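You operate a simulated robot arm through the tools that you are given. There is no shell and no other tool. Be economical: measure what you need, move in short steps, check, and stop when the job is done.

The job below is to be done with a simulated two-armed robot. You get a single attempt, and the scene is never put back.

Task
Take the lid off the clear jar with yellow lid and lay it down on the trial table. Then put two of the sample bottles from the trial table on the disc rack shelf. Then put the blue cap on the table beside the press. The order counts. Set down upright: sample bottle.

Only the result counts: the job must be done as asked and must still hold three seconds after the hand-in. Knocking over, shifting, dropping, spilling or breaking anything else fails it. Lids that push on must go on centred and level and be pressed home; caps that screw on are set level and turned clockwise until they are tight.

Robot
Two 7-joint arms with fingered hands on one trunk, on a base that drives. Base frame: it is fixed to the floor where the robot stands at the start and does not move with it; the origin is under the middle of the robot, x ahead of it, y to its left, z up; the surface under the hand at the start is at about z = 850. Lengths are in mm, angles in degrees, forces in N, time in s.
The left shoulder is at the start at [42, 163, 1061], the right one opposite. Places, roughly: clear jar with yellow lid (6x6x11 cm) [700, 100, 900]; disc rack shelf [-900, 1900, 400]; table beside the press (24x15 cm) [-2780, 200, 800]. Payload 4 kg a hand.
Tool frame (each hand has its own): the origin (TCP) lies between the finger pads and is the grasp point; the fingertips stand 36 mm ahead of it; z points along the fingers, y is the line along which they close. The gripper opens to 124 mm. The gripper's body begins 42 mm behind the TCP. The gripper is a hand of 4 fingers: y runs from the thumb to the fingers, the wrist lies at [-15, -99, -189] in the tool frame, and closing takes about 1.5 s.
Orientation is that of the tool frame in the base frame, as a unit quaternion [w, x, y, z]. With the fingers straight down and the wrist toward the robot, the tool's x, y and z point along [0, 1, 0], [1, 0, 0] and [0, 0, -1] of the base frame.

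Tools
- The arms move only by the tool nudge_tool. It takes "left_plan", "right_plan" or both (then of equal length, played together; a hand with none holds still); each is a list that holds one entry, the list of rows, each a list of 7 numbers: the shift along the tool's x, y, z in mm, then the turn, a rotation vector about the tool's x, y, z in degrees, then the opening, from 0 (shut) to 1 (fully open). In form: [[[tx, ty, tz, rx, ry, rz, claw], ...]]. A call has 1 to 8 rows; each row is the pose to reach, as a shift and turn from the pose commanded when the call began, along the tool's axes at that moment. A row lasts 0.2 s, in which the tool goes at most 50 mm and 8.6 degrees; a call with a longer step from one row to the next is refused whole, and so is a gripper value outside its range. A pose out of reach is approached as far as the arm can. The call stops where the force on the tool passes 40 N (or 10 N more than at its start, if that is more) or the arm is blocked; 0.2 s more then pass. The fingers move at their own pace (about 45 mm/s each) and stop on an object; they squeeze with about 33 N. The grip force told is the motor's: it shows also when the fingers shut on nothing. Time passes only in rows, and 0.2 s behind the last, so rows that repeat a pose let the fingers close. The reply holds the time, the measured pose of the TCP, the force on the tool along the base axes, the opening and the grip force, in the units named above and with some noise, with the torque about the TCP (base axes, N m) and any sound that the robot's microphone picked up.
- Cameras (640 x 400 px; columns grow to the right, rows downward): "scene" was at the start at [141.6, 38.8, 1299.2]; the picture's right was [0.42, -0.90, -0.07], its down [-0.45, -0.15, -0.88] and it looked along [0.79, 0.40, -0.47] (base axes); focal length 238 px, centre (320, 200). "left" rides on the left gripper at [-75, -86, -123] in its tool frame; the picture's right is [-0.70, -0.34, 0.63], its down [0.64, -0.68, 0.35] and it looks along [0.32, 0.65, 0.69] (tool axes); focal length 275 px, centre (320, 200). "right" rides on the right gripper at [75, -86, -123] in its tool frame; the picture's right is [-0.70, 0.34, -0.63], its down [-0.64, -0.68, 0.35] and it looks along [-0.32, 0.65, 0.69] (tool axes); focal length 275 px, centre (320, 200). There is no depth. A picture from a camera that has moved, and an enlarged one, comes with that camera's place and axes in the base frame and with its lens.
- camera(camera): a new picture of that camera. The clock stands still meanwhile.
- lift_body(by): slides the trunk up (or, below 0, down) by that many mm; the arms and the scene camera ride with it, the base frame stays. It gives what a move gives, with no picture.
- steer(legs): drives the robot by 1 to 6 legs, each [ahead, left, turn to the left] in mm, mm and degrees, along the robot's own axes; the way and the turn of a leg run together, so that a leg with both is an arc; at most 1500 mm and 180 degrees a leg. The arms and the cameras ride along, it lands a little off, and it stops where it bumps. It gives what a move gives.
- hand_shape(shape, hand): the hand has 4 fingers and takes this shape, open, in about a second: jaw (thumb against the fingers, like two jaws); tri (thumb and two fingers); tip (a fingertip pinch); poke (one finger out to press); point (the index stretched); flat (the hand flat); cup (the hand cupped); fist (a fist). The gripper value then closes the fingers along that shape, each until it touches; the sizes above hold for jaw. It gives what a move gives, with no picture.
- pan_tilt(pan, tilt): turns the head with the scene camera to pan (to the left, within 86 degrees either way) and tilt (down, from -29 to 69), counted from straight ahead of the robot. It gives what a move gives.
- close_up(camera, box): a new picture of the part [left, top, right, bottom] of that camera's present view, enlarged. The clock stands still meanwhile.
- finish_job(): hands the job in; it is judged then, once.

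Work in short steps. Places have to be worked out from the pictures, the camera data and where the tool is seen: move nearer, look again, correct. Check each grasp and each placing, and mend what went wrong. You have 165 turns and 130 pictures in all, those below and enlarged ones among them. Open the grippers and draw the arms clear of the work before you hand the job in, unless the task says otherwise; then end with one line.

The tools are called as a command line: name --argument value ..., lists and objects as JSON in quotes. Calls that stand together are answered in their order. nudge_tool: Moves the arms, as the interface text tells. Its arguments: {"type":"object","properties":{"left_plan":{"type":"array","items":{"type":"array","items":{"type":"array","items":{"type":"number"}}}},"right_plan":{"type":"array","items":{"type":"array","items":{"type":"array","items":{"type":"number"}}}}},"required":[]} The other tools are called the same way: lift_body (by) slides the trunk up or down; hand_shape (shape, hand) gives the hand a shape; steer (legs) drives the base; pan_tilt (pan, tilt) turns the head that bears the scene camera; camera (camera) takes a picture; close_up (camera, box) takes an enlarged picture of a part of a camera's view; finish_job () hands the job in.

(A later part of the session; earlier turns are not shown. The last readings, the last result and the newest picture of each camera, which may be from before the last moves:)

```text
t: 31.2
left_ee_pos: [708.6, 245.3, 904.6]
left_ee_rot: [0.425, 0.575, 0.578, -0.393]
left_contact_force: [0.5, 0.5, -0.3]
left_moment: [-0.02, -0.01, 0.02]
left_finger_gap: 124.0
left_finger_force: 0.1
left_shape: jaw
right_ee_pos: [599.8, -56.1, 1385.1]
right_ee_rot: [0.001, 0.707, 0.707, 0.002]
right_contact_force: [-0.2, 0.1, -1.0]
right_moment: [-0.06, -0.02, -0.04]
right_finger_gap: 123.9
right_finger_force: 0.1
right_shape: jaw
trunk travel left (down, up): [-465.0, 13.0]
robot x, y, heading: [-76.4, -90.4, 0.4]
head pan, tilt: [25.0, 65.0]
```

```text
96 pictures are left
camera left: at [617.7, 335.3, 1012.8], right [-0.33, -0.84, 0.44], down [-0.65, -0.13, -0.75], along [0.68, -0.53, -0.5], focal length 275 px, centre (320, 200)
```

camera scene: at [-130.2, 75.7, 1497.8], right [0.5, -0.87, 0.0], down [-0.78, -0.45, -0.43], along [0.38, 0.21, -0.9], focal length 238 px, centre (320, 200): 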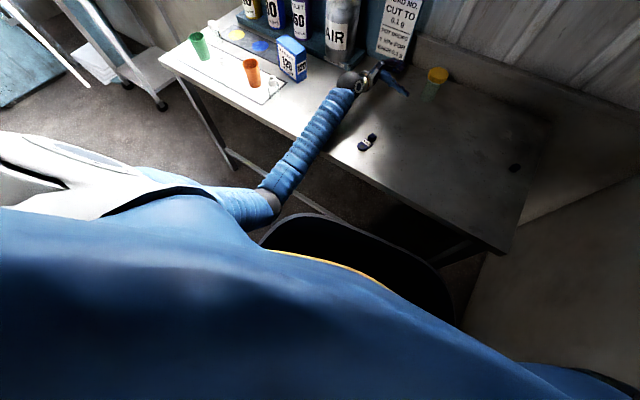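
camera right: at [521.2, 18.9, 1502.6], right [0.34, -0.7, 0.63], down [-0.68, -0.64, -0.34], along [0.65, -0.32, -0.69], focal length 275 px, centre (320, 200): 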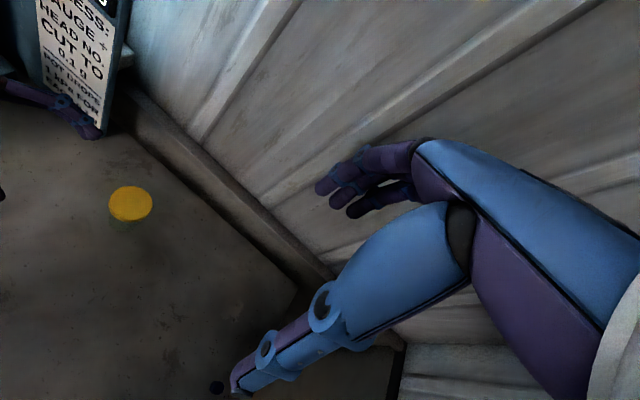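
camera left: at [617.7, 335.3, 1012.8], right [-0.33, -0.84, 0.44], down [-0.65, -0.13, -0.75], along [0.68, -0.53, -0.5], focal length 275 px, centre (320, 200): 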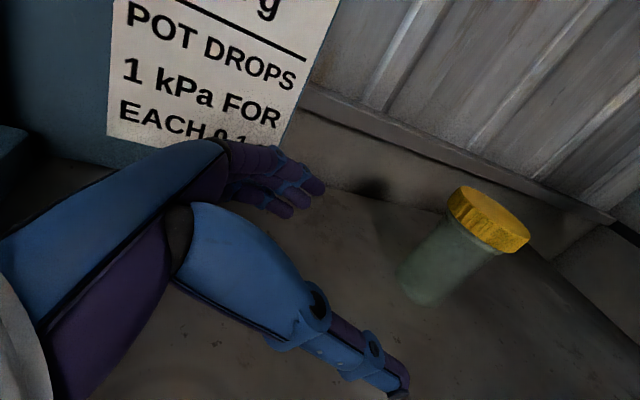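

A slight tilt appears again (right hand +7 mm). I check where the elbow is now.

camera --camera "scene"

pan_tilt --pan 40 --tilt 69

camera --camera "scene"

```text
95 pictures are left
camera scene: at [-40.5, -71.1, 1498.8], right [0.42, -0.91, 0.0], down [-0.82, -0.38, -0.43], along [0.39, 0.18, -0.9], focal length 238 px, centre (320, 200)
```

scene: 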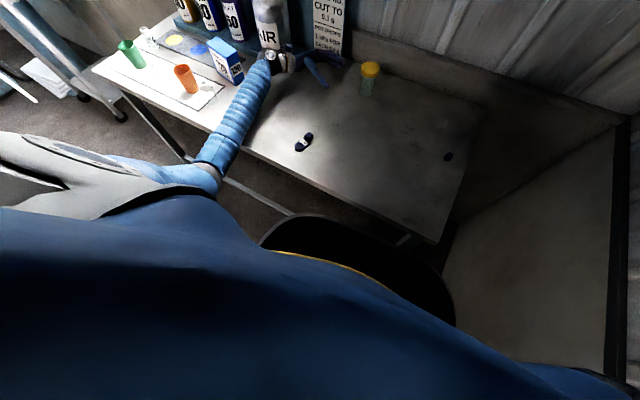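

```text
t: 32.0
left_ee_pos: [708.8, 244.0, 903.8]
left_ee_rot: [0.424, 0.576, 0.578, -0.392]
left_contact_force: [0.6, -0.3, -0.6]
left_moment: [0.0, 0.05, 0.0]
left_finger_gap: 123.8
left_finger_force: 0.1
left_shape: jaw
right_ee_pos: [599.0, -59.5, 1383.8]
right_ee_rot: [0.001, 0.708, 0.706, 0.002]
right_contact_force: [0.0, -0.5, 0.4]
right_moment: [0.0, -0.01, 0.02]
right_finger_gap: 123.9
right_finger_force: 0.0
right_shape: jaw
trunk travel left (down, up): [-465.0, 13.0]
robot x, y, heading: [-77.3, -95.9, 0.0]
head pan, tilt: [40.0, 68.8]
```

```text
94 pictures are left
camera scene: at [-53.5, -62.6, 1493.8], right [0.64, -0.77, 0.0], down [-0.71, -0.6, -0.37], along [0.28, 0.24, -0.93], focal length 238 px, centre (320, 200)
```

scene: 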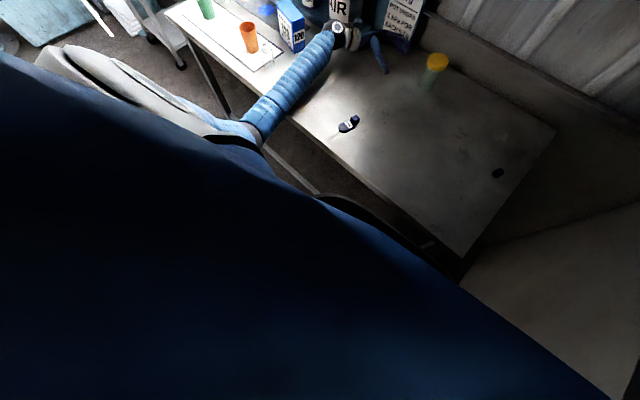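

The forearm runs almost level and brushes the table's front edge. A steeper hand (38°, gripping near the fingertips so the palm clears the lid) and a straighter arm will lift it: I raise/tilt the hand and back off 45 mm.

nudge_tool --left_plan '[[[-24, 17, 1, 0, 6.2, -0.7, 1], [-48, 34, 2, 0, 12.4, -1.4, 1], [-71, 51.5, 3, 0, 18.6, -2.1, 1]]]'

steer --legs '[[-45, 0, 0]]'

camera --camera "left"

```text
t: 32.6
left_ee_pos: [740.6, 220.2, 929.0]
left_ee_rot: [0.351, 0.604, 0.626, -0.347]
left_contact_force: [-4.7, 0.2, -0.5]
left_moment: [0.01, 0.09, 0.1]
left_finger_gap: 123.3
left_finger_force: 0.2
left_shape: jaw
right_ee_pos: [604.2, -56.0, 1381.3]
right_ee_rot: [0.001, 0.708, 0.706, 0.0]
right_contact_force: [-0.8, -0.4, 0.6]
right_moment: [0.01, 0.0, 0.01]
right_finger_gap: 124.1
right_finger_force: 0.1
right_shape: jaw
trunk travel left (down, up): [-465.0, 13.0]
robot x, y, heading: [-78.2, -91.4, 0.2]
head pan, tilt: [40.0, 68.8]
stopped in row 3 (left hand): the force on the tool passed its limit at 44 N (the readings are from after the stop); the commanded pose is now the measured one
```

```text
t: 33.5
left_ee_pos: [701.2, 220.5, 927.7]
left_ee_rot: [0.35, 0.605, 0.626, -0.348]
left_contact_force: [0.3, -1.2, 0.5]
left_moment: [-0.01, 0.01, 0.03]
left_finger_gap: 124.0
left_finger_force: 0.0
left_shape: jaw
right_ee_pos: [564.8, -57.2, 1379.0]
right_ee_rot: [0.0, 0.709, 0.706, -0.003]
right_contact_force: [0.1, -1.1, 0.0]
right_moment: [0.02, -0.01, -0.01]
right_finger_gap: 123.7
right_finger_force: 0.0
right_shape: jaw
trunk travel left (down, up): [-465.0, 13.0]
robot x, y, heading: [-119.6, -90.9, -0.1]
head pan, tilt: [40.0, 68.8]
```

```text
93 pictures are left
camera left: at [615.6, 286.4, 1055.7], right [-0.31, -0.91, 0.28], down [-0.69, 0.01, -0.72], along [0.65, -0.41, -0.63], focal length 275 px, centre (320, 200)
```

left: 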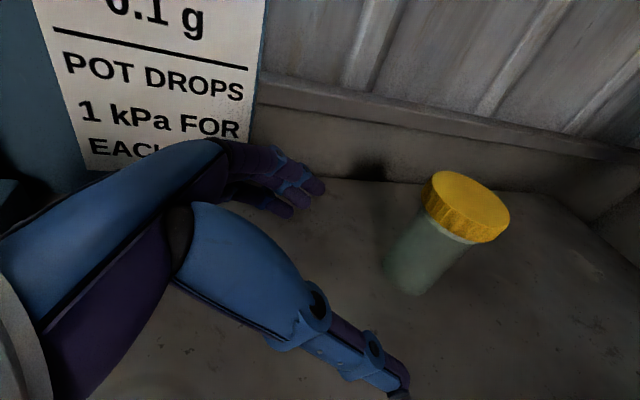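

The finger brushed something beyond (x≈800), now freed; tilt is 31°, fine. Jar axis about (714, 95); I approach it with open fingers, to have the jar 25 mm ahead of the TCP.

nudge_tool --left_plan '[[[-7, 10.7, 27, 0, 0, 0, 1], [-12, 10.7, 54, 0, 0, 0, 1], [-17, 10.7, 82, 0, 0, 0, 1], [-22, 10.7, 108, 0, 0, 0, 1]]]'

camera --camera "left"

camera --camera "right"

```text
t: 34.5
left_ee_pos: [716.5, 117.0, 890.2]
left_ee_rot: [0.35, 0.604, 0.626, -0.347]
left_contact_force: [-0.2, 0.5, 1.7]
left_moment: [0.0, -0.06, -0.01]
left_finger_gap: 124.0
left_finger_force: 0.0
left_shape: jaw
right_ee_pos: [565.5, -58.2, 1378.8]
right_ee_rot: [-0.001, 0.708, 0.706, -0.001]
right_contact_force: [0.4, -0.2, 0.2]
right_moment: [-0.01, 0.01, 0.0]
right_finger_gap: 123.4
right_finger_force: 0.0
right_shape: jaw
trunk travel left (down, up): [-465.0, 13.0]
robot x, y, heading: [-119.7, -91.6, -0.1]
head pan, tilt: [40.0, 68.8]
```

```text
92 pictures are left
camera left: at [630.4, 182.8, 1019.0], right [-0.31, -0.91, 0.28], down [-0.69, 0.01, -0.72], along [0.65, -0.41, -0.63], focal length 275 px, centre (320, 200)
```

left: 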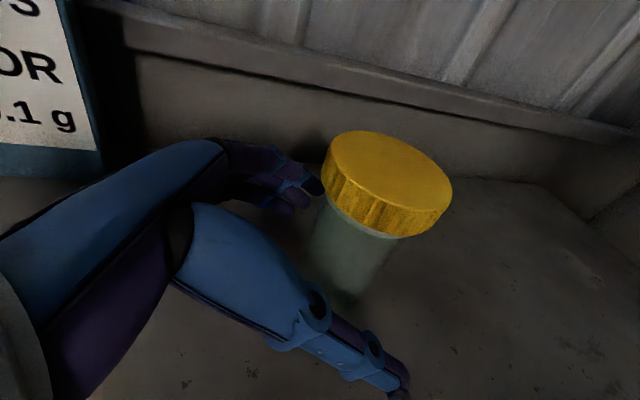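

```text
91 pictures are left
camera right: at [479.9, 17.4, 1501.7], right [0.34, -0.7, 0.63], down [-0.69, -0.64, -0.34], along [0.65, -0.32, -0.69], focal length 275 px, centre (320, 200)
```

right: 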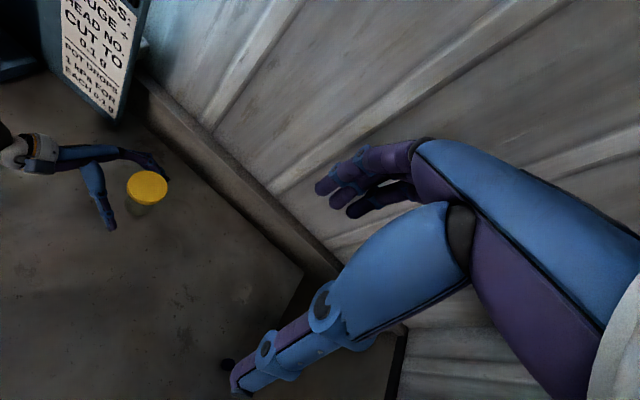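

The jar sits near the fingertips, axis ≈ (714, 92). I advance 10 mm and close the left hand gently on the body.

nudge_tool --left_plan '[[[-5.1, -2, 8.6, 0, 0, 0, 1], [-5.1, -2, 8.6, 0, 0, 0, 0.2], [-5.1, -2, 8.6, 0, 0, 0, 0.2], [-5.1, -2, 8.6, 0, 0, 0, 0.2], [-5.1, -2, 8.6, 0, 0, 0, 0.2], [-5.1, -2, 8.6, 0, 0, 0, 0.2], [-5.1, -2, 8.6, 0, 0, 0, 0.2], [-5.1, -2, 8.6, 0, 0, 0, 0.2]]]'

camera --camera "left"

```text
t: 36.3
left_ee_pos: [713.0, 107.2, 892.2]
left_ee_rot: [0.351, 0.604, 0.626, -0.347]
left_contact_force: [0.6, 1.2, 5.9]
left_moment: [-0.1, -0.22, 0.02]
left_finger_gap: 50.4
left_finger_force: 33.2
left_shape: jaw
right_ee_pos: [564.1, -57.1, 1380.0]
right_ee_rot: [0.0, 0.708, 0.706, -0.002]
right_contact_force: [-1.5, -0.4, -0.5]
right_moment: [0.01, -0.01, 0.0]
right_finger_gap: 123.9
right_finger_force: 0.1
right_shape: jaw
trunk travel left (down, up): [-465.0, 13.0]
robot x, y, heading: [-117.3, -94.5, -0.4]
head pan, tilt: [40.0, 68.8]
```

```text
90 pictures are left
camera left: at [627.4, 173.2, 1020.1], right [-0.31, -0.91, 0.28], down [-0.69, 0.01, -0.72], along [0.65, -0.41, -0.63], focal length 275 px, centre (320, 200)
```

left: 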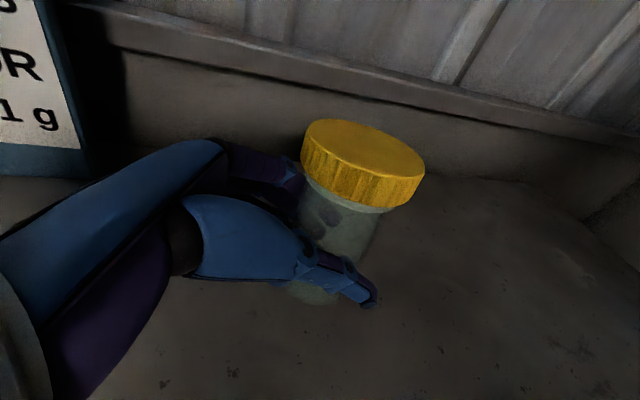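

Jar gripped (gap 50 mm). Now I bring the right hand above the lid, yawed 40° clockwise so it can unscrew counter-clockwise.

nudge_tool --right_plan '[[[20, 19, 32, 0, 0, 5, 1], [39, 38, 65, 0, 0, 10, 1], [58, 57, 97, 0, 0, 15, 1], [77, 76, 130, 0, 0, 20, 1], [96, 95, 162, 0, 0, 25, 1], [115, 114, 195, 0, 0, 30, 1], [135, 133, 227, 0, 0, 35, 1], [154, 152, 260, 0, 0, 40, 1]]]'

camera --camera "right"

pan_tilt --pan 15 --tilt 40

close_up --camera "scene" --box '[220, 80, 420, 205]'

```text
t: 38.1
left_ee_pos: [713.1, 107.8, 892.3]
left_ee_rot: [0.351, 0.605, 0.625, -0.348]
left_contact_force: [0.0, 0.4, 6.6]
left_moment: [-0.13, -0.22, -0.01]
left_finger_gap: 50.1
left_finger_force: 33.0
left_shape: jaw
right_ee_pos: [713.3, 94.2, 1117.7]
right_ee_rot: [0.001, 0.908, 0.419, -0.001]
right_contact_force: [1.2, 0.1, 0.5]
right_moment: [0.0, 0.01, -0.02]
right_finger_gap: 123.9
right_finger_force: 0.1
right_shape: jaw
trunk travel left (down, up): [-465.0, 13.0]
robot x, y, heading: [-120.3, -93.6, -0.3]
head pan, tilt: [40.0, 68.8]
```

```text
89 pictures are left
camera right: at [697.1, 207.2, 1240.7], right [-0.19, -0.75, 0.64], down [-0.94, -0.05, -0.34], along [0.29, -0.66, -0.69], focal length 275 px, centre (320, 200)
```

right: 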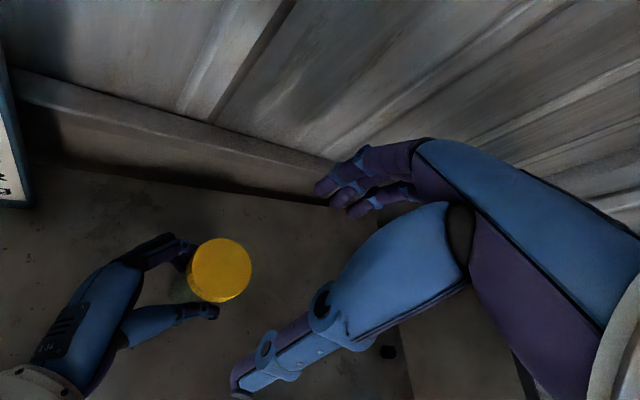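

```text
t: 39.1
left_ee_pos: [712.9, 108.1, 892.3]
left_ee_rot: [0.35, 0.605, 0.626, -0.347]
left_contact_force: [-0.3, 0.0, 8.3]
left_moment: [-0.16, -0.27, -0.02]
left_finger_gap: 49.9
left_finger_force: 32.7
left_shape: jaw
right_ee_pos: [713.2, 94.0, 1118.2]
right_ee_rot: [0.0, 0.907, 0.421, -0.002]
right_contact_force: [-0.1, 0.8, -0.1]
right_moment: [-0.02, -0.01, -0.02]
right_finger_gap: 123.8
right_finger_force: 0.0
right_shape: jaw
trunk travel left (down, up): [-465.0, 13.0]
robot x, y, heading: [-121.3, -95.0, -0.4]
head pan, tilt: [15.0, 40.0]
```

```text
3.20 times, centred on (320, 142) of scene
camera zoom: at [-50.1, -73.0, 1529.1], right [0.26, -0.97, 0.0], down [-0.62, -0.17, -0.77], along [0.74, 0.2, -0.64], focal length 763 px, centre (320, 384)
```

zoom: 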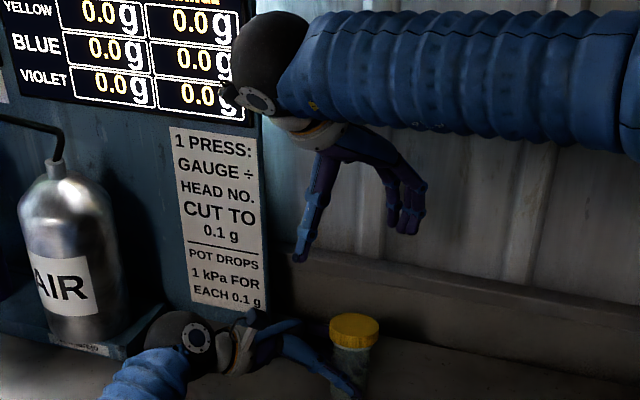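

All three cameras put the lid centre at about (729, 94) now, top z≈958. I lower the right hand over it, tips just below the lid's rim.

nudge_tool --right_plan '[[[10, 12, 40, 0, 0, 0, 1], [10, 12, 80, 0, 0, 0, 1], [10, 12, 115, 0, 0, 0, 1], [10, 12, 145, 0, 0, 0, 1]]]'

camera --camera "right"

camera --camera "left"

```text
t: 40.1
left_ee_pos: [713.5, 107.7, 891.9]
left_ee_rot: [0.351, 0.605, 0.625, -0.347]
left_contact_force: [0.5, -0.4, 7.9]
left_moment: [-0.12, -0.24, -0.06]
left_finger_gap: 49.6
left_finger_force: 33.0
left_shape: jaw
right_ee_pos: [730.6, 98.3, 975.9]
right_ee_rot: [0.0, 0.907, 0.42, -0.002]
right_contact_force: [-0.1, 0.0, -0.4]
right_moment: [-0.02, -0.03, 0.02]
right_finger_gap: 123.7
right_finger_force: 0.0
right_shape: jaw
trunk travel left (down, up): [-465.0, 13.0]
robot x, y, heading: [-118.7, -92.9, -0.3]
head pan, tilt: [15.0, 40.0]
```

```text
87 pictures are left
camera right: at [712.9, 209.5, 1097.9], right [-0.19, -0.75, 0.64], down [-0.94, -0.05, -0.34], along [0.29, -0.66, -0.69], focal length 275 px, centre (320, 200)
```

right: 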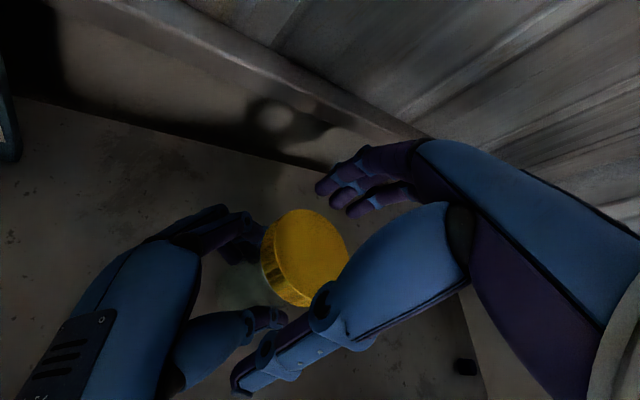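

```text
86 pictures are left
camera left: at [627.4, 173.1, 1019.9], right [-0.31, -0.91, 0.28], down [-0.69, 0.01, -0.72], along [0.65, -0.41, -0.63], focal length 275 px, centre (320, 200)
```

left: 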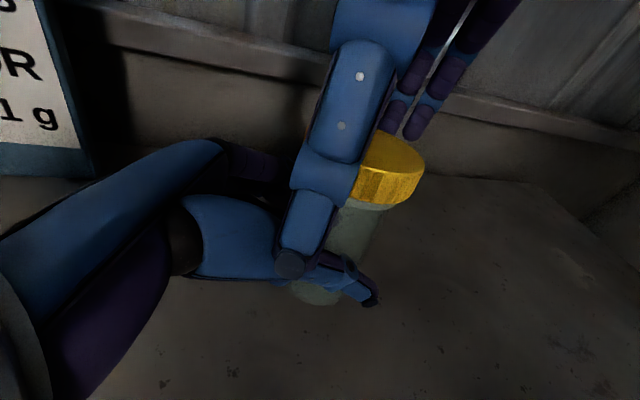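

The lid is centred under the right hand at (732, 96). I close the right hand on it.

nudge_tool --right_plan '[[[0, 2, 3, 0, 0, 0, 0.3], [0, 2, 3, 0, 0, 0, 0.3], [0, 2, 3, 0, 0, 0, 0.3], [0, 2, 3, 0, 0, 0, 0.3], [0, 2, 3, 0, 0, 0, 0.3], [0, 2, 3, 0, 0, 0, 0.3]]]'

camera --camera "right"

camera --camera "left"

```text
t: 41.5
left_ee_pos: [712.8, 106.6, 892.0]
left_ee_rot: [0.35, 0.605, 0.625, -0.347]
left_contact_force: [3.9, -3.7, 7.6]
left_moment: [-0.08, -0.2, 0.0]
left_finger_gap: 49.2
left_finger_force: 32.7
left_shape: jaw
right_ee_pos: [731.1, 96.2, 972.3]
right_ee_rot: [-0.001, 0.907, 0.421, -0.001]
right_contact_force: [-2.6, 4.0, 2.1]
right_moment: [0.12, 0.07, -0.01]
right_finger_gap: 77.2
right_finger_force: 32.7
right_shape: jaw
trunk travel left (down, up): [-465.0, 13.0]
robot x, y, heading: [-119.1, -92.1, -0.0]
head pan, tilt: [15.0, 40.0]
```

```text
85 pictures are left
camera right: at [714.2, 207.8, 1095.3], right [-0.19, -0.75, 0.63], down [-0.94, -0.05, -0.34], along [0.29, -0.66, -0.69], focal length 275 px, centre (320, 200)
```

right: 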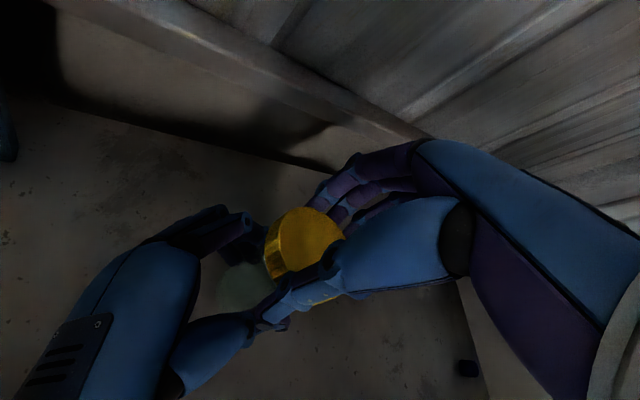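

```text
84 pictures are left
camera left: at [627.2, 172.8, 1020.1], right [-0.31, -0.91, 0.28], down [-0.69, 0.01, -0.72], along [0.65, -0.41, -0.63], focal length 275 px, centre (320, 200)
```

left: 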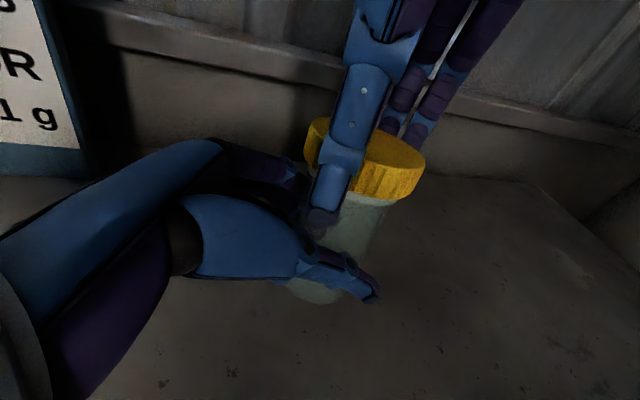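

Gripped at 77 mm. I turn the lid counter-clockwise by 64°.

nudge_tool --right_plan '[[[0, 0, 0, 0, 0, -8, 0.3], [0, 0, 0, 0, 0, -16, 0.3], [0, 0, 0, 0, 0, -24, 0.3], [0, 0, 0, 0, 0, -32, 0.3], [0, 0, -0.5, 0, 0, -40, 0.3], [0, 0, -0.5, 0, 0, -48, 0.3], [0, 0, -0.5, 0, 0, -56, 0.3], [0, 0, -0.5, 0, 0, -64, 0.3]]]'

camera --camera "left"

camera --camera "right"

```text
t: 43.3
left_ee_pos: [713.4, 109.3, 892.3]
left_ee_rot: [0.351, 0.604, 0.626, -0.347]
left_contact_force: [7.4, 7.3, 7.3]
left_moment: [-0.22, -0.21, 0.37]
left_finger_gap: 48.7
left_finger_force: 33.0
left_shape: jaw
right_ee_pos: [731.9, 93.5, 972.3]
right_ee_rot: [0.0, 0.545, 0.838, -0.001]
right_contact_force: [-6.6, -4.5, 10.7]
right_moment: [0.0, 0.35, -0.12]
right_finger_gap: 77.2
right_finger_force: 33.0
right_shape: jaw
trunk travel left (down, up): [-465.0, 13.0]
robot x, y, heading: [-118.9, -93.1, -0.0]
head pan, tilt: [15.0, 40.0]
```

```text
83 pictures are left
camera left: at [626.8, 173.7, 1020.5], right [-0.31, -0.91, 0.28], down [-0.69, 0.01, -0.72], along [0.66, -0.41, -0.63], focal length 275 px, centre (320, 200)
```

left: 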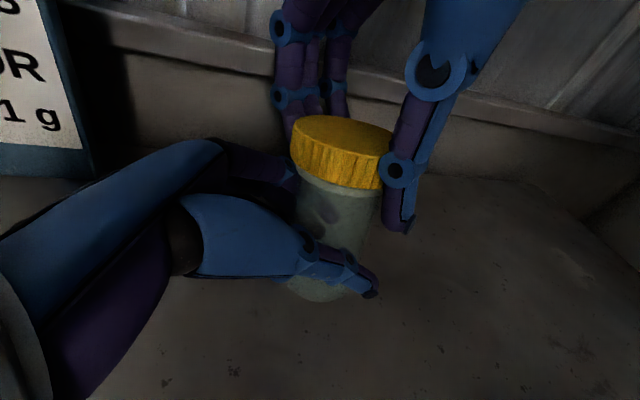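

```text
82 pictures are left
camera right: at [623.1, 127.5, 1095.1], right [0.59, -0.5, 0.63], down [-0.36, -0.87, -0.34], along [0.72, -0.03, -0.69], focal length 275 px, centre (320, 200)
```

right: 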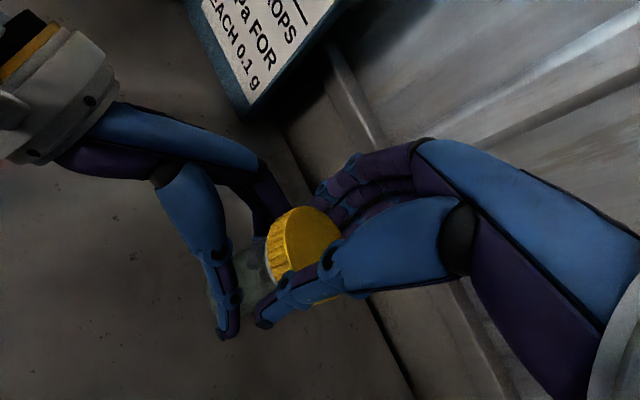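

The right tool feels +10 N upward: the lid is rising as it unscrews. I continue another 36° while raising slightly.

nudge_tool --right_plan '[[[0, 0, -1, 0, 0, -8, 0.3], [0, 0, -1.5, 0, 0, -16, 0.3], [0, 0, -1.5, 0, 0, -24, 0.3], [0, 0, -2, 0, 0, -32, 0.3], [0, 0, -2, 0, 0, -36, 0.3]]]'

camera --camera "left"

```text
t: 44.5
left_ee_pos: [712.7, 108.8, 893.0]
left_ee_rot: [0.351, 0.604, 0.626, -0.347]
left_contact_force: [-1.2, 12.2, 13.3]
left_moment: [-0.4, -0.42, 0.38]
left_finger_gap: 49.3
left_finger_force: 33.0
left_shape: jaw
right_ee_pos: [730.6, 92.6, 974.3]
right_ee_rot: [-0.001, 0.327, 0.945, -0.002]
right_contact_force: [-1.3, -6.7, 2.9]
right_moment: [-0.03, 0.13, -0.09]
right_finger_gap: 76.8
right_finger_force: 32.6
right_shape: jaw
right hand out of reach, approached as far as the arm can: row 4, 5
trunk travel left (down, up): [-465.0, 13.0]
robot x, y, heading: [-119.1, -91.0, -0.1]
head pan, tilt: [15.0, 40.0]
```

```text
81 pictures are left
camera left: at [626.8, 173.4, 1020.5], right [-0.31, -0.91, 0.28], down [-0.69, 0.01, -0.72], along [0.66, -0.41, -0.63], focal length 275 px, centre (320, 200)
```

left: 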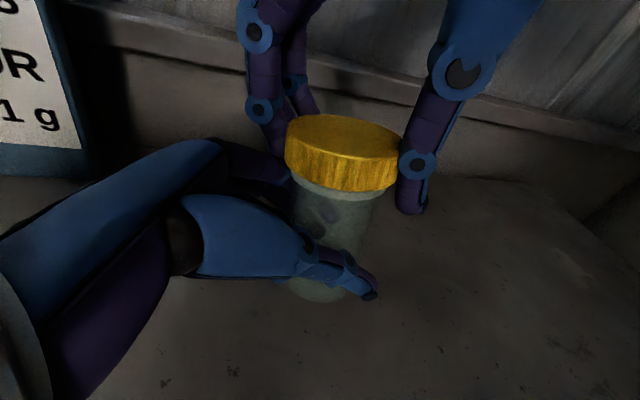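

About 91° turned; wrist limit reached. I open, turn back and regrip for another stroke.

nudge_tool --right_plan '[[[0, 0, 0, 0, 0, 0, 0.88], [0, 0, 0, 0, 0, 0, 0.88], [0, 0, 0, 0, 0, 8.5, 0.88], [0, 0, 0, 0, 0, 17, 0.88], [0, 0, 0, 0, 0, 25.5, 0.88], [0, 0, 0, 0, 0, 34, 0.88], [0, 0, 0, 0, 0, 42.5, 0.88], [0, 0, 0, 0, 0, 51, 0.88]]]'

camera --camera "left"

```text
t: 46.3
left_ee_pos: [712.9, 107.3, 891.8]
left_ee_rot: [0.35, 0.605, 0.626, -0.346]
left_contact_force: [-1.1, -1.9, 10.0]
left_moment: [-0.26, -0.3, -0.07]
left_finger_gap: 48.9
left_finger_force: 33.5
left_shape: jaw
right_ee_pos: [732.7, 94.2, 974.2]
right_ee_rot: [0.0, 0.703, 0.711, -0.001]
right_contact_force: [-0.1, 0.5, 0.1]
right_moment: [-0.03, 0.01, 0.03]
right_finger_gap: 109.0
right_finger_force: 0.1
right_shape: jaw
trunk travel left (down, up): [-465.0, 13.0]
robot x, y, heading: [-121.1, -95.7, -0.0]
head pan, tilt: [15.0, 40.0]
```

```text
80 pictures are left
camera left: at [627.1, 173.2, 1020.0], right [-0.31, -0.91, 0.28], down [-0.69, 0.01, -0.72], along [0.65, -0.41, -0.63], focal length 275 px, centre (320, 200)
```

left: 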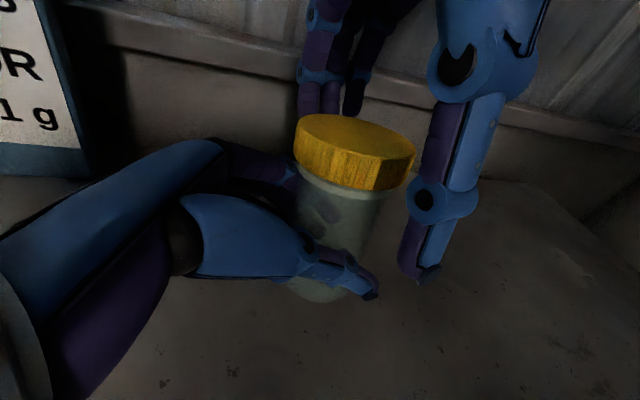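

Lid around (729, 99). I turn on to −45° yaw and regrip.

nudge_tool --right_plan '[[[2, -1, 0, 0, 0, 8.5, 0.88], [3, -2, 0, 0, 0, 17, 0.88], [4, -2, 0, 0, 0, 25.5, 0.88], [4, -2, 0, 0, 0, 34, 0.88], [4, -2, 0, 0, 0, 42, 0.88], [4, -2, 0, 0, 0, 45, 0.3], [4, -2, 0, 0, 0, 45, 0.3], [4, -2, 0, 0, 0, 45, 0.3]]]'

nudge_tool --right_plan '[[[0, 0, 0, 0, 0, 0, 0.3], [0, 0, 0, 0, 0, 0, 0.3], [0, 0, 0, 0, 0, -8, 0.3], [0, 0, -0.5, 0, 0, -16, 0.3], [0, 0, -0.5, 0, 0, -24, 0.3], [0, 0, -1, 0, 0, -32, 0.3], [0, 0, -1, 0, 0, -40, 0.3], [0, 0, -1.5, 0, 0, -48, 0.3]]]'

nudge_tool --right_plan '[[[0, 0, -0.5, 0, 0, -8, 0.3], [0, 0, -1, 0, 0, -16, 0.3], [0, 0, -1, 0, 0, -24, 0.3], [0, 0, -1.5, 0, 0, -32, 0.3], [0, 0, -2, 0, 0, -40, 0.3]]]'

camera --camera "left"

```text
t: 48.1
left_ee_pos: [713.6, 107.2, 893.0]
left_ee_rot: [0.35, 0.605, 0.626, -0.346]
left_contact_force: [2.8, -4.9, 10.7]
left_moment: [-0.17, -0.22, -0.05]
left_finger_gap: 48.9
left_finger_force: 33.1
left_shape: jaw
right_ee_pos: [728.4, 98.7, 973.4]
right_ee_rot: [0.0, 0.921, 0.389, -0.002]
right_contact_force: [-2.7, 2.0, -1.2]
right_moment: [0.03, 0.16, -0.02]
right_finger_gap: 82.8
right_finger_force: 33.4
right_shape: jaw
trunk travel left (down, up): [-465.0, 13.0]
robot x, y, heading: [-119.8, -92.8, -0.4]
head pan, tilt: [15.0, 40.0]
```

```text
t: 49.9
left_ee_pos: [712.8, 108.0, 892.7]
left_ee_rot: [0.351, 0.603, 0.626, -0.347]
left_contact_force: [7.6, 9.1, 14.5]
left_moment: [-0.38, -0.41, 0.41]
left_finger_gap: 48.7
left_finger_force: 32.8
left_shape: jaw
right_ee_pos: [729.6, 98.1, 974.5]
right_ee_rot: [0.0, 0.683, 0.731, -0.003]
right_contact_force: [-9.0, -6.0, -5.4]
right_moment: [-0.22, 0.81, -0.14]
right_finger_gap: 82.4
right_finger_force: 33.2
right_shape: jaw
trunk travel left (down, up): [-465.0, 13.0]
robot x, y, heading: [-120.0, -92.5, 0.2]
head pan, tilt: [15.0, 40.0]
```

```text
t: 51.1
left_ee_pos: [713.2, 108.0, 892.2]
left_ee_rot: [0.351, 0.604, 0.626, -0.346]
left_contact_force: [1.4, 17.9, 22.1]
left_moment: [-0.61, -0.75, 0.53]
left_finger_gap: 49.6
left_finger_force: 32.6
left_shape: jaw
right_ee_pos: [730.5, 96.7, 976.6]
right_ee_rot: [0.0, 0.393, 0.92, 0.0]
right_contact_force: [-2.9, -15.5, -12.3]
right_moment: [-0.81, 0.57, -0.18]
right_finger_gap: 82.2
right_finger_force: 32.7
right_shape: jaw
trunk travel left (down, up): [-465.0, 13.0]
robot x, y, heading: [-119.7, -95.6, -0.3]
head pan, tilt: [15.0, 40.0]
```

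```text
79 pictures are left
camera left: at [627.2, 173.8, 1020.6], right [-0.31, -0.91, 0.28], down [-0.69, 0.01, -0.72], along [0.66, -0.41, -0.63], focal length 275 px, centre (320, 200)
```

left: 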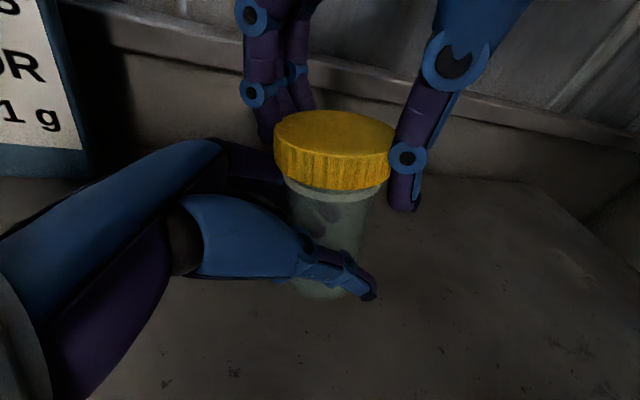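

The lid still pulls (−12 N), so it is not yet free. Another stroke: open, turn back, regrip, keeping height.

nudge_tool --right_plan '[[[0, 0, 0, 0, 0, 0, 0.88], [0, 0, 0, 0, 0, 0, 0.88], [0, 0, 0, 0, 0, 8.5, 0.88], [0, 0, 0, 0, 0, 17, 0.88], [0, 0, 0, 0, 0, 25.5, 0.88], [0, 0, 0, 0, 0, 34, 0.88], [0, 0, 0, 0, 0, 42.5, 0.88], [0, 0, 0, 0, 0, 51, 0.88]]]'

close_up --camera "left" --box '[240, 80, 440, 310]'

close_up --camera "right" --box '[200, 150, 400, 350]'

```text
t: 52.9
left_ee_pos: [711.8, 107.0, 892.1]
left_ee_rot: [0.351, 0.605, 0.625, -0.347]
left_contact_force: [-1.1, -2.9, 10.8]
left_moment: [-0.24, -0.31, -0.12]
left_finger_gap: 49.4
left_finger_force: 33.0
left_shape: jaw
right_ee_pos: [729.0, 98.7, 978.0]
right_ee_rot: [-0.001, 0.751, 0.66, -0.001]
right_contact_force: [0.0, -0.1, -0.1]
right_moment: [0.05, 0.0, 0.0]
right_finger_gap: 109.3
right_finger_force: 0.1
right_shape: jaw
trunk travel left (down, up): [-465.0, 13.0]
robot x, y, heading: [-119.8, -97.2, 0.2]
head pan, tilt: [15.0, 40.0]
```

```text
1.74 times, centred on (340, 195) of left
camera zoom: at [627.1, 173.2, 1019.9], right [-0.31, -0.91, 0.28], down [-0.69, 0.01, -0.72], along [0.65, -0.41, -0.63], focal length 479 px, centre (285, 209)
```

zoom: 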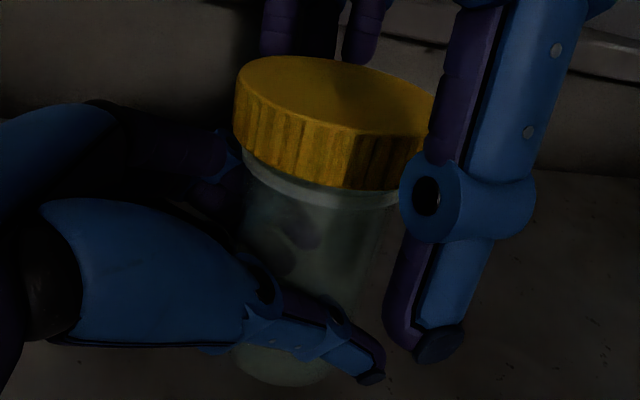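

```text
2.00 times, centred on (300, 250) of right
camera zoom: at [654.9, 183.1, 1100.4], right [0.25, -0.73, 0.63], down [-0.76, -0.55, -0.34], along [0.6, -0.4, -0.69], focal length 551 px, centre (360, 100)
```

zoom: 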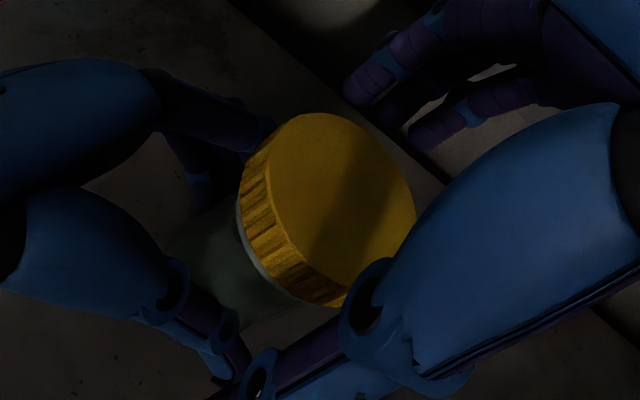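

Lid centre is (732, 102). I re-centre, drop 5 mm, regrip at −45° and turn again by about 90°.

nudge_tool --right_plan '[[[2, 1, 3, 0, 0, 8.5, 0.88], [4.3, 2.5, 5, 0, 0, 17, 0.88], [4.3, 2.5, 5, 0, 0, 25.5, 0.88], [4.3, 2.5, 5, 0, 0, 34, 0.88], [4.3, 2.5, 5, 0, 0, 38, 0.3], [4.3, 2.5, 5, 0, 0, 38, 0.3], [4.3, 2.5, 5, 0, 0, 38, 0.3], [4.3, 2.5, 5, 0, 0, 38, 0.3]]]'

nudge_tool --right_plan '[[[0, 0, 0, 0, 0, 0, 0.3], [0, 0, 0, 0, 0, -8, 0.3], [0, 0, 0, 0, 0, -16, 0.3], [0, 0, -0.5, 0, 0, -24, 0.3], [0, 0, -0.5, 0, 0, -32, 0.3], [0, 0, -1, 0, 0, -40, 0.3], [0, 0, -1, 0, 0, -48, 0.3], [0, 0, -1.5, 0, 0, -56, 0.3]]]'

nudge_tool --right_plan '[[[0, 0, -0.5, 0, 0, -8, 0.3], [0, 0, -0.5, 0, 0, -16, 0.3], [0, 0, -1, 0, 0, -24, 0.3], [0, 0, -1, 0, 0, -32, 0.3]]]'

close_up --camera "left" --box '[240, 80, 440, 310]'

```text
t: 54.7
left_ee_pos: [712.4, 107.3, 892.3]
left_ee_rot: [0.35, 0.604, 0.626, -0.347]
left_contact_force: [2.5, -3.7, 8.5]
left_moment: [-0.08, -0.15, -0.05]
left_finger_gap: 49.2
left_finger_force: 33.2
left_shape: jaw
right_ee_pos: [732.5, 103.3, 971.8]
right_ee_rot: [0.001, 0.924, 0.381, -0.002]
right_contact_force: [-2.0, 2.3, 0.0]
right_moment: [-0.05, -0.06, -0.03]
right_finger_gap: 81.5
right_finger_force: 32.7
right_shape: jaw
trunk travel left (down, up): [-465.0, 13.0]
robot x, y, heading: [-120.1, -95.1, -0.4]
head pan, tilt: [15.0, 40.0]
```

```text
t: 56.5
left_ee_pos: [713.7, 108.1, 892.4]
left_ee_rot: [0.351, 0.604, 0.626, -0.347]
left_contact_force: [11.1, 10.1, 14.6]
left_moment: [-0.31, -0.37, 0.47]
left_finger_gap: 48.6
left_finger_force: 32.9
left_shape: jaw
right_ee_pos: [734.7, 100.7, 972.9]
right_ee_rot: [0.0, 0.638, 0.77, -0.002]
right_contact_force: [-12.1, -7.5, -7.5]
right_moment: [-0.36, 1.07, -0.19]
right_finger_gap: 79.3
right_finger_force: 33.0
right_shape: jaw
trunk travel left (down, up): [-465.0, 13.0]
robot x, y, heading: [-122.3, -94.8, -0.2]
head pan, tilt: [15.0, 40.0]
```

```text
t: 57.5
left_ee_pos: [714.0, 108.7, 893.3]
left_ee_rot: [0.351, 0.604, 0.625, -0.347]
left_contact_force: [5.7, 20.8, 22.0]
left_moment: [-0.52, -0.67, 0.65]
left_finger_gap: 49.2
left_finger_force: 32.9
left_shape: jaw
right_ee_pos: [734.6, 100.4, 973.4]
right_ee_rot: [0.0, 0.401, 0.916, -0.002]
right_contact_force: [-6.7, -17.7, -8.8]
right_moment: [-0.88, 0.78, -0.19]
right_finger_gap: 78.1
right_finger_force: 33.1
right_shape: jaw
trunk travel left (down, up): [-465.0, 13.0]
robot x, y, heading: [-119.3, -93.4, -0.2]
head pan, tilt: [15.0, 40.0]
```

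```text
1.74 times, centred on (340, 195) of left
camera zoom: at [627.2, 173.9, 1020.7], right [-0.31, -0.91, 0.28], down [-0.69, 0.01, -0.72], along [0.66, -0.41, -0.63], focal length 479 px, centre (285, 209)
```

zoom: 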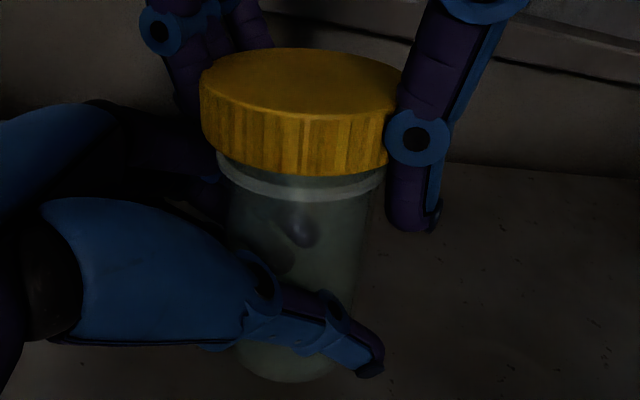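

The lid is visibly higher above the jar's collar – it is unscrewing. One more stroke.

nudge_tool --right_plan '[[[0, 0, 0, 0, 0, 0, 0.88], [0, 0, 0, 0, 0, 0, 0.88], [0, 0, 0, 0, 0, 8.5, 0.88], [0, 0, 0, 0, 0, 17, 0.88], [0, 0, 0, 0, 0, 25.5, 0.88], [0, 0, 0, 0, 0, 34, 0.88], [0, 0, 0, 0, 0, 42.5, 0.88], [0, 0, 0, 0, 0, 51, 0.88]]]'

nudge_tool --right_plan '[[[0, 0, 0, 0, 0, 8.5, 0.88], [0, 0, 0, 0, 0, 17, 0.88], [0, 0, 0, 0, 0, 25.5, 0.88], [0, 0, 0, 0, 0, 34, 0.88], [0, 0, 0, 0, 0, 38, 0.3], [0, 0, 0, 0, 0, 38, 0.3], [0, 0, 0, 0, 0, 38, 0.3], [0, 0, 0, 0, 0, 38, 0.3]]]'

nudge_tool --right_plan '[[[0, 0, 0, 0, 0, 0, 0.3], [0, 0, 0, 0, 0, -8, 0.3], [0, 0, 0, 0, 0, -16, 0.3], [0, 0, -0.5, 0, 0, -24, 0.3], [0, 0, -0.5, 0, 0, -32, 0.3], [0, 0, -1, 0, 0, -40, 0.3], [0, 0, -1, 0, 0, -48, 0.3], [0, 0, -1.5, 0, 0, -56, 0.3]]]'

nudge_tool --right_plan '[[[0, 0, -0.5, 0, 0, -8, 0.3], [0, 0, -0.5, 0, 0, -16, 0.3], [0, 0, -1, 0, 0, -24, 0.3], [0, 0, -1, 0, 0, -32, 0.3]]]'

close_up --camera "left" --box '[240, 80, 440, 310]'

```text
t: 59.3
left_ee_pos: [713.3, 107.5, 891.9]
left_ee_rot: [0.35, 0.605, 0.625, -0.347]
left_contact_force: [-1.3, -3.5, 11.8]
left_moment: [-0.31, -0.29, -0.14]
left_finger_gap: 48.8
left_finger_force: 32.8
left_shape: jaw
right_ee_pos: [733.1, 102.3, 976.2]
right_ee_rot: [0.0, 0.757, 0.654, -0.002]
right_contact_force: [-0.3, -0.7, 0.3]
right_moment: [-0.01, -0.02, 0.01]
right_finger_gap: 109.0
right_finger_force: 0.2
right_shape: jaw
trunk travel left (down, up): [-465.0, 13.0]
robot x, y, heading: [-119.4, -93.3, -0.1]
head pan, tilt: [15.0, 40.0]
```

```text
t: 61.1
left_ee_pos: [713.0, 108.1, 891.9]
left_ee_rot: [0.35, 0.605, 0.625, -0.347]
left_contact_force: [5.6, -2.7, 9.7]
left_moment: [-0.12, -0.07, -0.05]
left_finger_gap: 48.4
left_finger_force: 32.7
left_shape: jaw
right_ee_pos: [733.6, 103.1, 974.1]
right_ee_rot: [-0.001, 0.928, 0.373, -0.002]
right_contact_force: [-3.3, 1.8, 0.3]
right_moment: [-0.09, -0.01, -0.02]
right_finger_gap: 83.0
right_finger_force: 33.3
right_shape: jaw
trunk travel left (down, up): [-465.0, 13.0]
robot x, y, heading: [-119.0, -93.4, -0.3]
head pan, tilt: [15.0, 40.0]
```

```text
t: 62.9
left_ee_pos: [712.9, 107.4, 891.7]
left_ee_rot: [0.351, 0.604, 0.626, -0.347]
left_contact_force: [4.8, 7.9, 13.5]
left_moment: [-0.3, -0.3, 0.42]
left_finger_gap: 48.5
left_finger_force: 33.1
left_shape: jaw
right_ee_pos: [732.8, 101.9, 976.8]
right_ee_rot: [0.0, 0.643, 0.766, -0.001]
right_contact_force: [-3.0, -4.8, 0.9]
right_moment: [-0.1, 0.06, -0.22]
right_finger_gap: 83.2
right_finger_force: 32.8
right_shape: jaw
trunk travel left (down, up): [-465.0, 13.0]
robot x, y, heading: [-121.3, -93.1, -0.0]
head pan, tilt: [15.0, 40.0]
```

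```text
t: 63.9
left_ee_pos: [711.4, 107.5, 894.5]
left_ee_rot: [0.351, 0.605, 0.625, -0.347]
left_contact_force: [2.1, 10.7, 18.2]
left_moment: [-0.5, -0.41, 0.36]
left_finger_gap: 48.9
left_finger_force: 32.8
left_shape: jaw
right_ee_pos: [731.8, 100.7, 977.6]
right_ee_rot: [0.0, 0.407, 0.913, -0.001]
right_contact_force: [-1.1, -7.2, 2.9]
right_moment: [-0.19, -0.07, -0.11]
right_finger_gap: 83.3
right_finger_force: 32.2
right_shape: jaw
trunk travel left (down, up): [-465.0, 13.0]
robot x, y, heading: [-117.0, -92.8, -0.1]
head pan, tilt: [15.0, 40.0]
```

```text
1.74 times, centred on (340, 195) of left
camera zoom: at [626.6, 172.8, 1021.1], right [-0.31, -0.91, 0.28], down [-0.69, 0.01, -0.72], along [0.66, -0.41, -0.63], focal length 479 px, centre (285, 209)
```

zoom: 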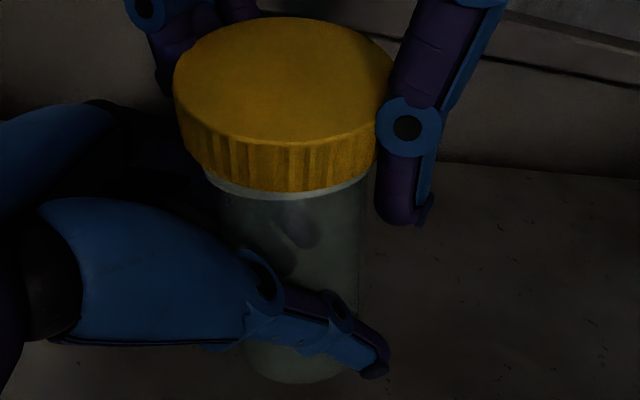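

The lid now looks tilted towards us, probably off its thread on one side. I try lifting it gently a few millimetres while holding the jar.

nudge_tool --right_plan '[[[0, 0, -3, 0, 0, 0, 0.3], [0, 0, -6, 0, 0, 0, 0.3], [0, 0, -9, 0, 0, 0, 0.3], [0, 0, -12, 0, 0, 0, 0.3]]]'

close_up --camera "left" --box '[240, 80, 440, 310]'

```text
t: 64.9
left_ee_pos: [712.2, 105.5, 891.3]
left_ee_rot: [0.35, 0.605, 0.626, -0.347]
left_contact_force: [-1.6, -3.9, 16.5]
left_moment: [-0.28, -0.34, 0.0]
left_finger_gap: 48.8
left_finger_force: 33.4
left_shape: jaw
right_ee_pos: [731.1, 101.7, 989.4]
right_ee_rot: [0.0, 0.409, 0.913, 0.0]
right_contact_force: [-0.5, 0.6, 0.7]
right_moment: [-0.01, -0.05, -0.02]
right_finger_gap: 84.0
right_finger_force: 33.1
right_shape: jaw
trunk travel left (down, up): [-465.0, 13.0]
robot x, y, heading: [-118.4, -93.2, -0.6]
head pan, tilt: [15.0, 40.0]
```

```text
1.74 times, centred on (340, 195) of left
camera zoom: at [626.6, 171.8, 1020.2], right [-0.31, -0.91, 0.28], down [-0.69, 0.02, -0.72], along [0.65, -0.41, -0.63], focal length 479 px, centre (285, 209)
```

zoom: 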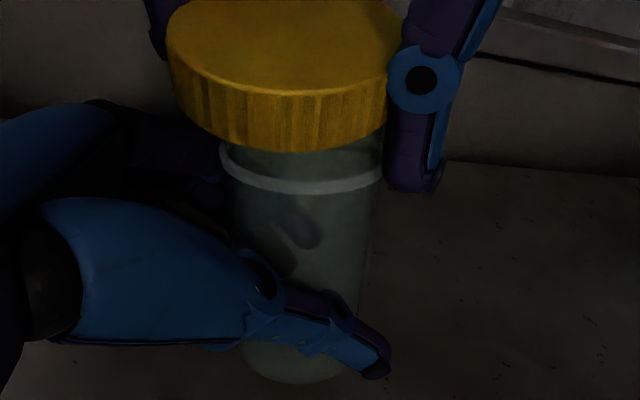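

The lid is free (force ~0). I lift it clear.

nudge_tool --right_plan '[[[0, 0, -20, 0, 0, 0, 0.3], [0, 0, -45, 0, 0, 0, 0.3], [0, 0, -70, 0, 0, 0, 0.3], [0, 0, -100, 0, 0, 0, 0.3]]]'

camera --camera "left"

camera --camera "right"

```text
t: 65.9
left_ee_pos: [712.0, 107.9, 892.6]
left_ee_rot: [0.351, 0.604, 0.626, -0.347]
left_contact_force: [-0.8, -2.7, 15.1]
left_moment: [-0.27, -0.28, -0.06]
left_finger_gap: 48.6
left_finger_force: 32.9
left_shape: jaw
right_ee_pos: [733.0, 103.6, 1090.9]
right_ee_rot: [-0.002, 0.408, 0.913, 0.0]
right_contact_force: [0.5, -0.1, -0.4]
right_moment: [-0.02, 0.0, -0.02]
right_finger_gap: 83.8
right_finger_force: 32.6
right_shape: jaw
trunk travel left (down, up): [-465.0, 13.0]
robot x, y, heading: [-120.3, -96.3, -0.3]
head pan, tilt: [15.0, 40.0]
```

```text
73 pictures are left
camera left: at [626.6, 173.2, 1020.3], right [-0.31, -0.91, 0.28], down [-0.69, 0.01, -0.72], along [0.65, -0.41, -0.63], focal length 275 px, centre (320, 200)
```

left: 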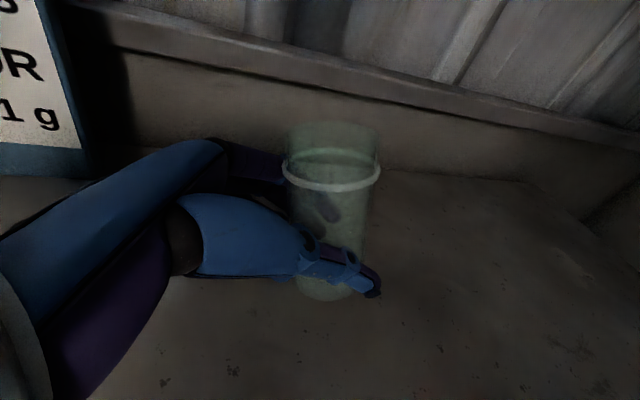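

```text
72 pictures are left
camera right: at [619.2, 101.6, 1214.1], right [0.72, -0.29, 0.63], down [-0.08, -0.94, -0.35], along [0.69, 0.2, -0.69], focal length 275 px, centre (320, 200)
```

right: 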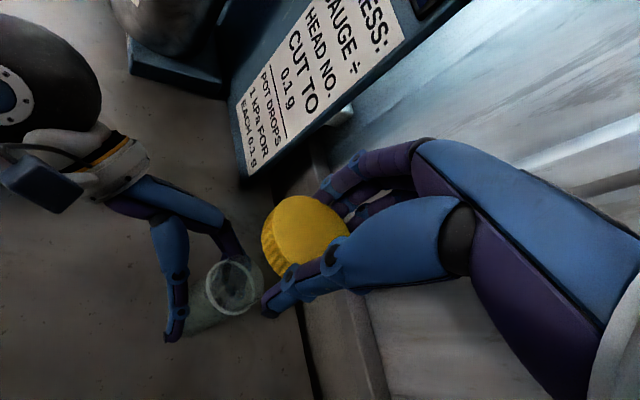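

The lid is in the right hand and the jar stays in the left. I carry the lid to a free spot near (650, −60), low over the table.

nudge_tool --right_plan '[[[-12, -28, 0, 0, 0, 8, 0.3], [-24, -57, 10, 0, 0, 16, 0.3], [-36, -86, 40, 0, 0, 24, 0.3], [-48, -115, 75, 0, 0, 32, 0.3], [-60, -144, 110, 0, 0, 40, 0.3], [-66.8, -171, 141, 0, 0, 48, 0.3]]]'

nudge_tool --right_plan '[[[0, 0, 15, 0, 0, 0, 0.3], [0, 0, 30, 0, 0, 0, 0.3], [0, 0, 42, 0, 0, 0, 0.3], [0, 0, 50, 0, 0, 0, 0.3]]]'

camera --camera "right"

```text
t: 67.3
left_ee_pos: [713.5, 106.8, 893.8]
left_ee_rot: [0.351, 0.604, 0.626, -0.347]
left_contact_force: [-0.7, -1.2, 13.0]
left_moment: [-0.17, -0.27, -0.04]
left_finger_gap: 48.5
left_finger_force: 33.1
left_shape: jaw
right_ee_pos: [650.9, -62.8, 950.0]
right_ee_rot: [-0.001, 0.745, 0.667, -0.001]
right_contact_force: [0.4, -0.5, 0.2]
right_moment: [0.01, -0.02, 0.0]
right_finger_gap: 84.0
right_finger_force: 33.1
right_shape: jaw
trunk travel left (down, up): [-465.0, 13.0]
robot x, y, heading: [-122.4, -96.2, -0.1]
head pan, tilt: [15.0, 40.0]
```

```text
t: 68.3
left_ee_pos: [713.0, 106.9, 892.0]
left_ee_rot: [0.35, 0.605, 0.626, -0.347]
left_contact_force: [-0.8, -1.2, 13.5]
left_moment: [-0.12, -0.26, -0.02]
left_finger_gap: 48.5
left_finger_force: 32.9
left_shape: jaw
right_ee_pos: [649.4, -60.9, 900.0]
right_ee_rot: [0.0, 0.744, 0.668, -0.001]
right_contact_force: [1.0, 0.1, -0.2]
right_moment: [0.0, 0.02, -0.01]
right_finger_gap: 84.2
right_finger_force: 32.6
right_shape: jaw
trunk travel left (down, up): [-465.0, 13.0]
robot x, y, heading: [-119.6, -94.8, 0.0]
head pan, tilt: [15.0, 40.0]
```

```text
71 pictures are left
camera right: at [572.1, 21.8, 1021.1], right [0.26, -0.73, 0.63], down [-0.75, -0.57, -0.34], along [0.61, -0.39, -0.69], focal length 275 px, centre (320, 200)
```

right: 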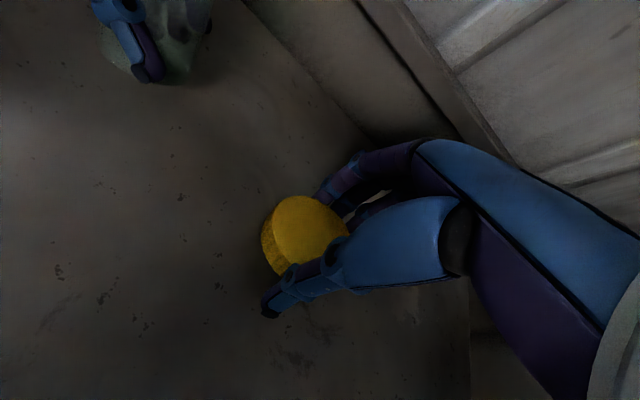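

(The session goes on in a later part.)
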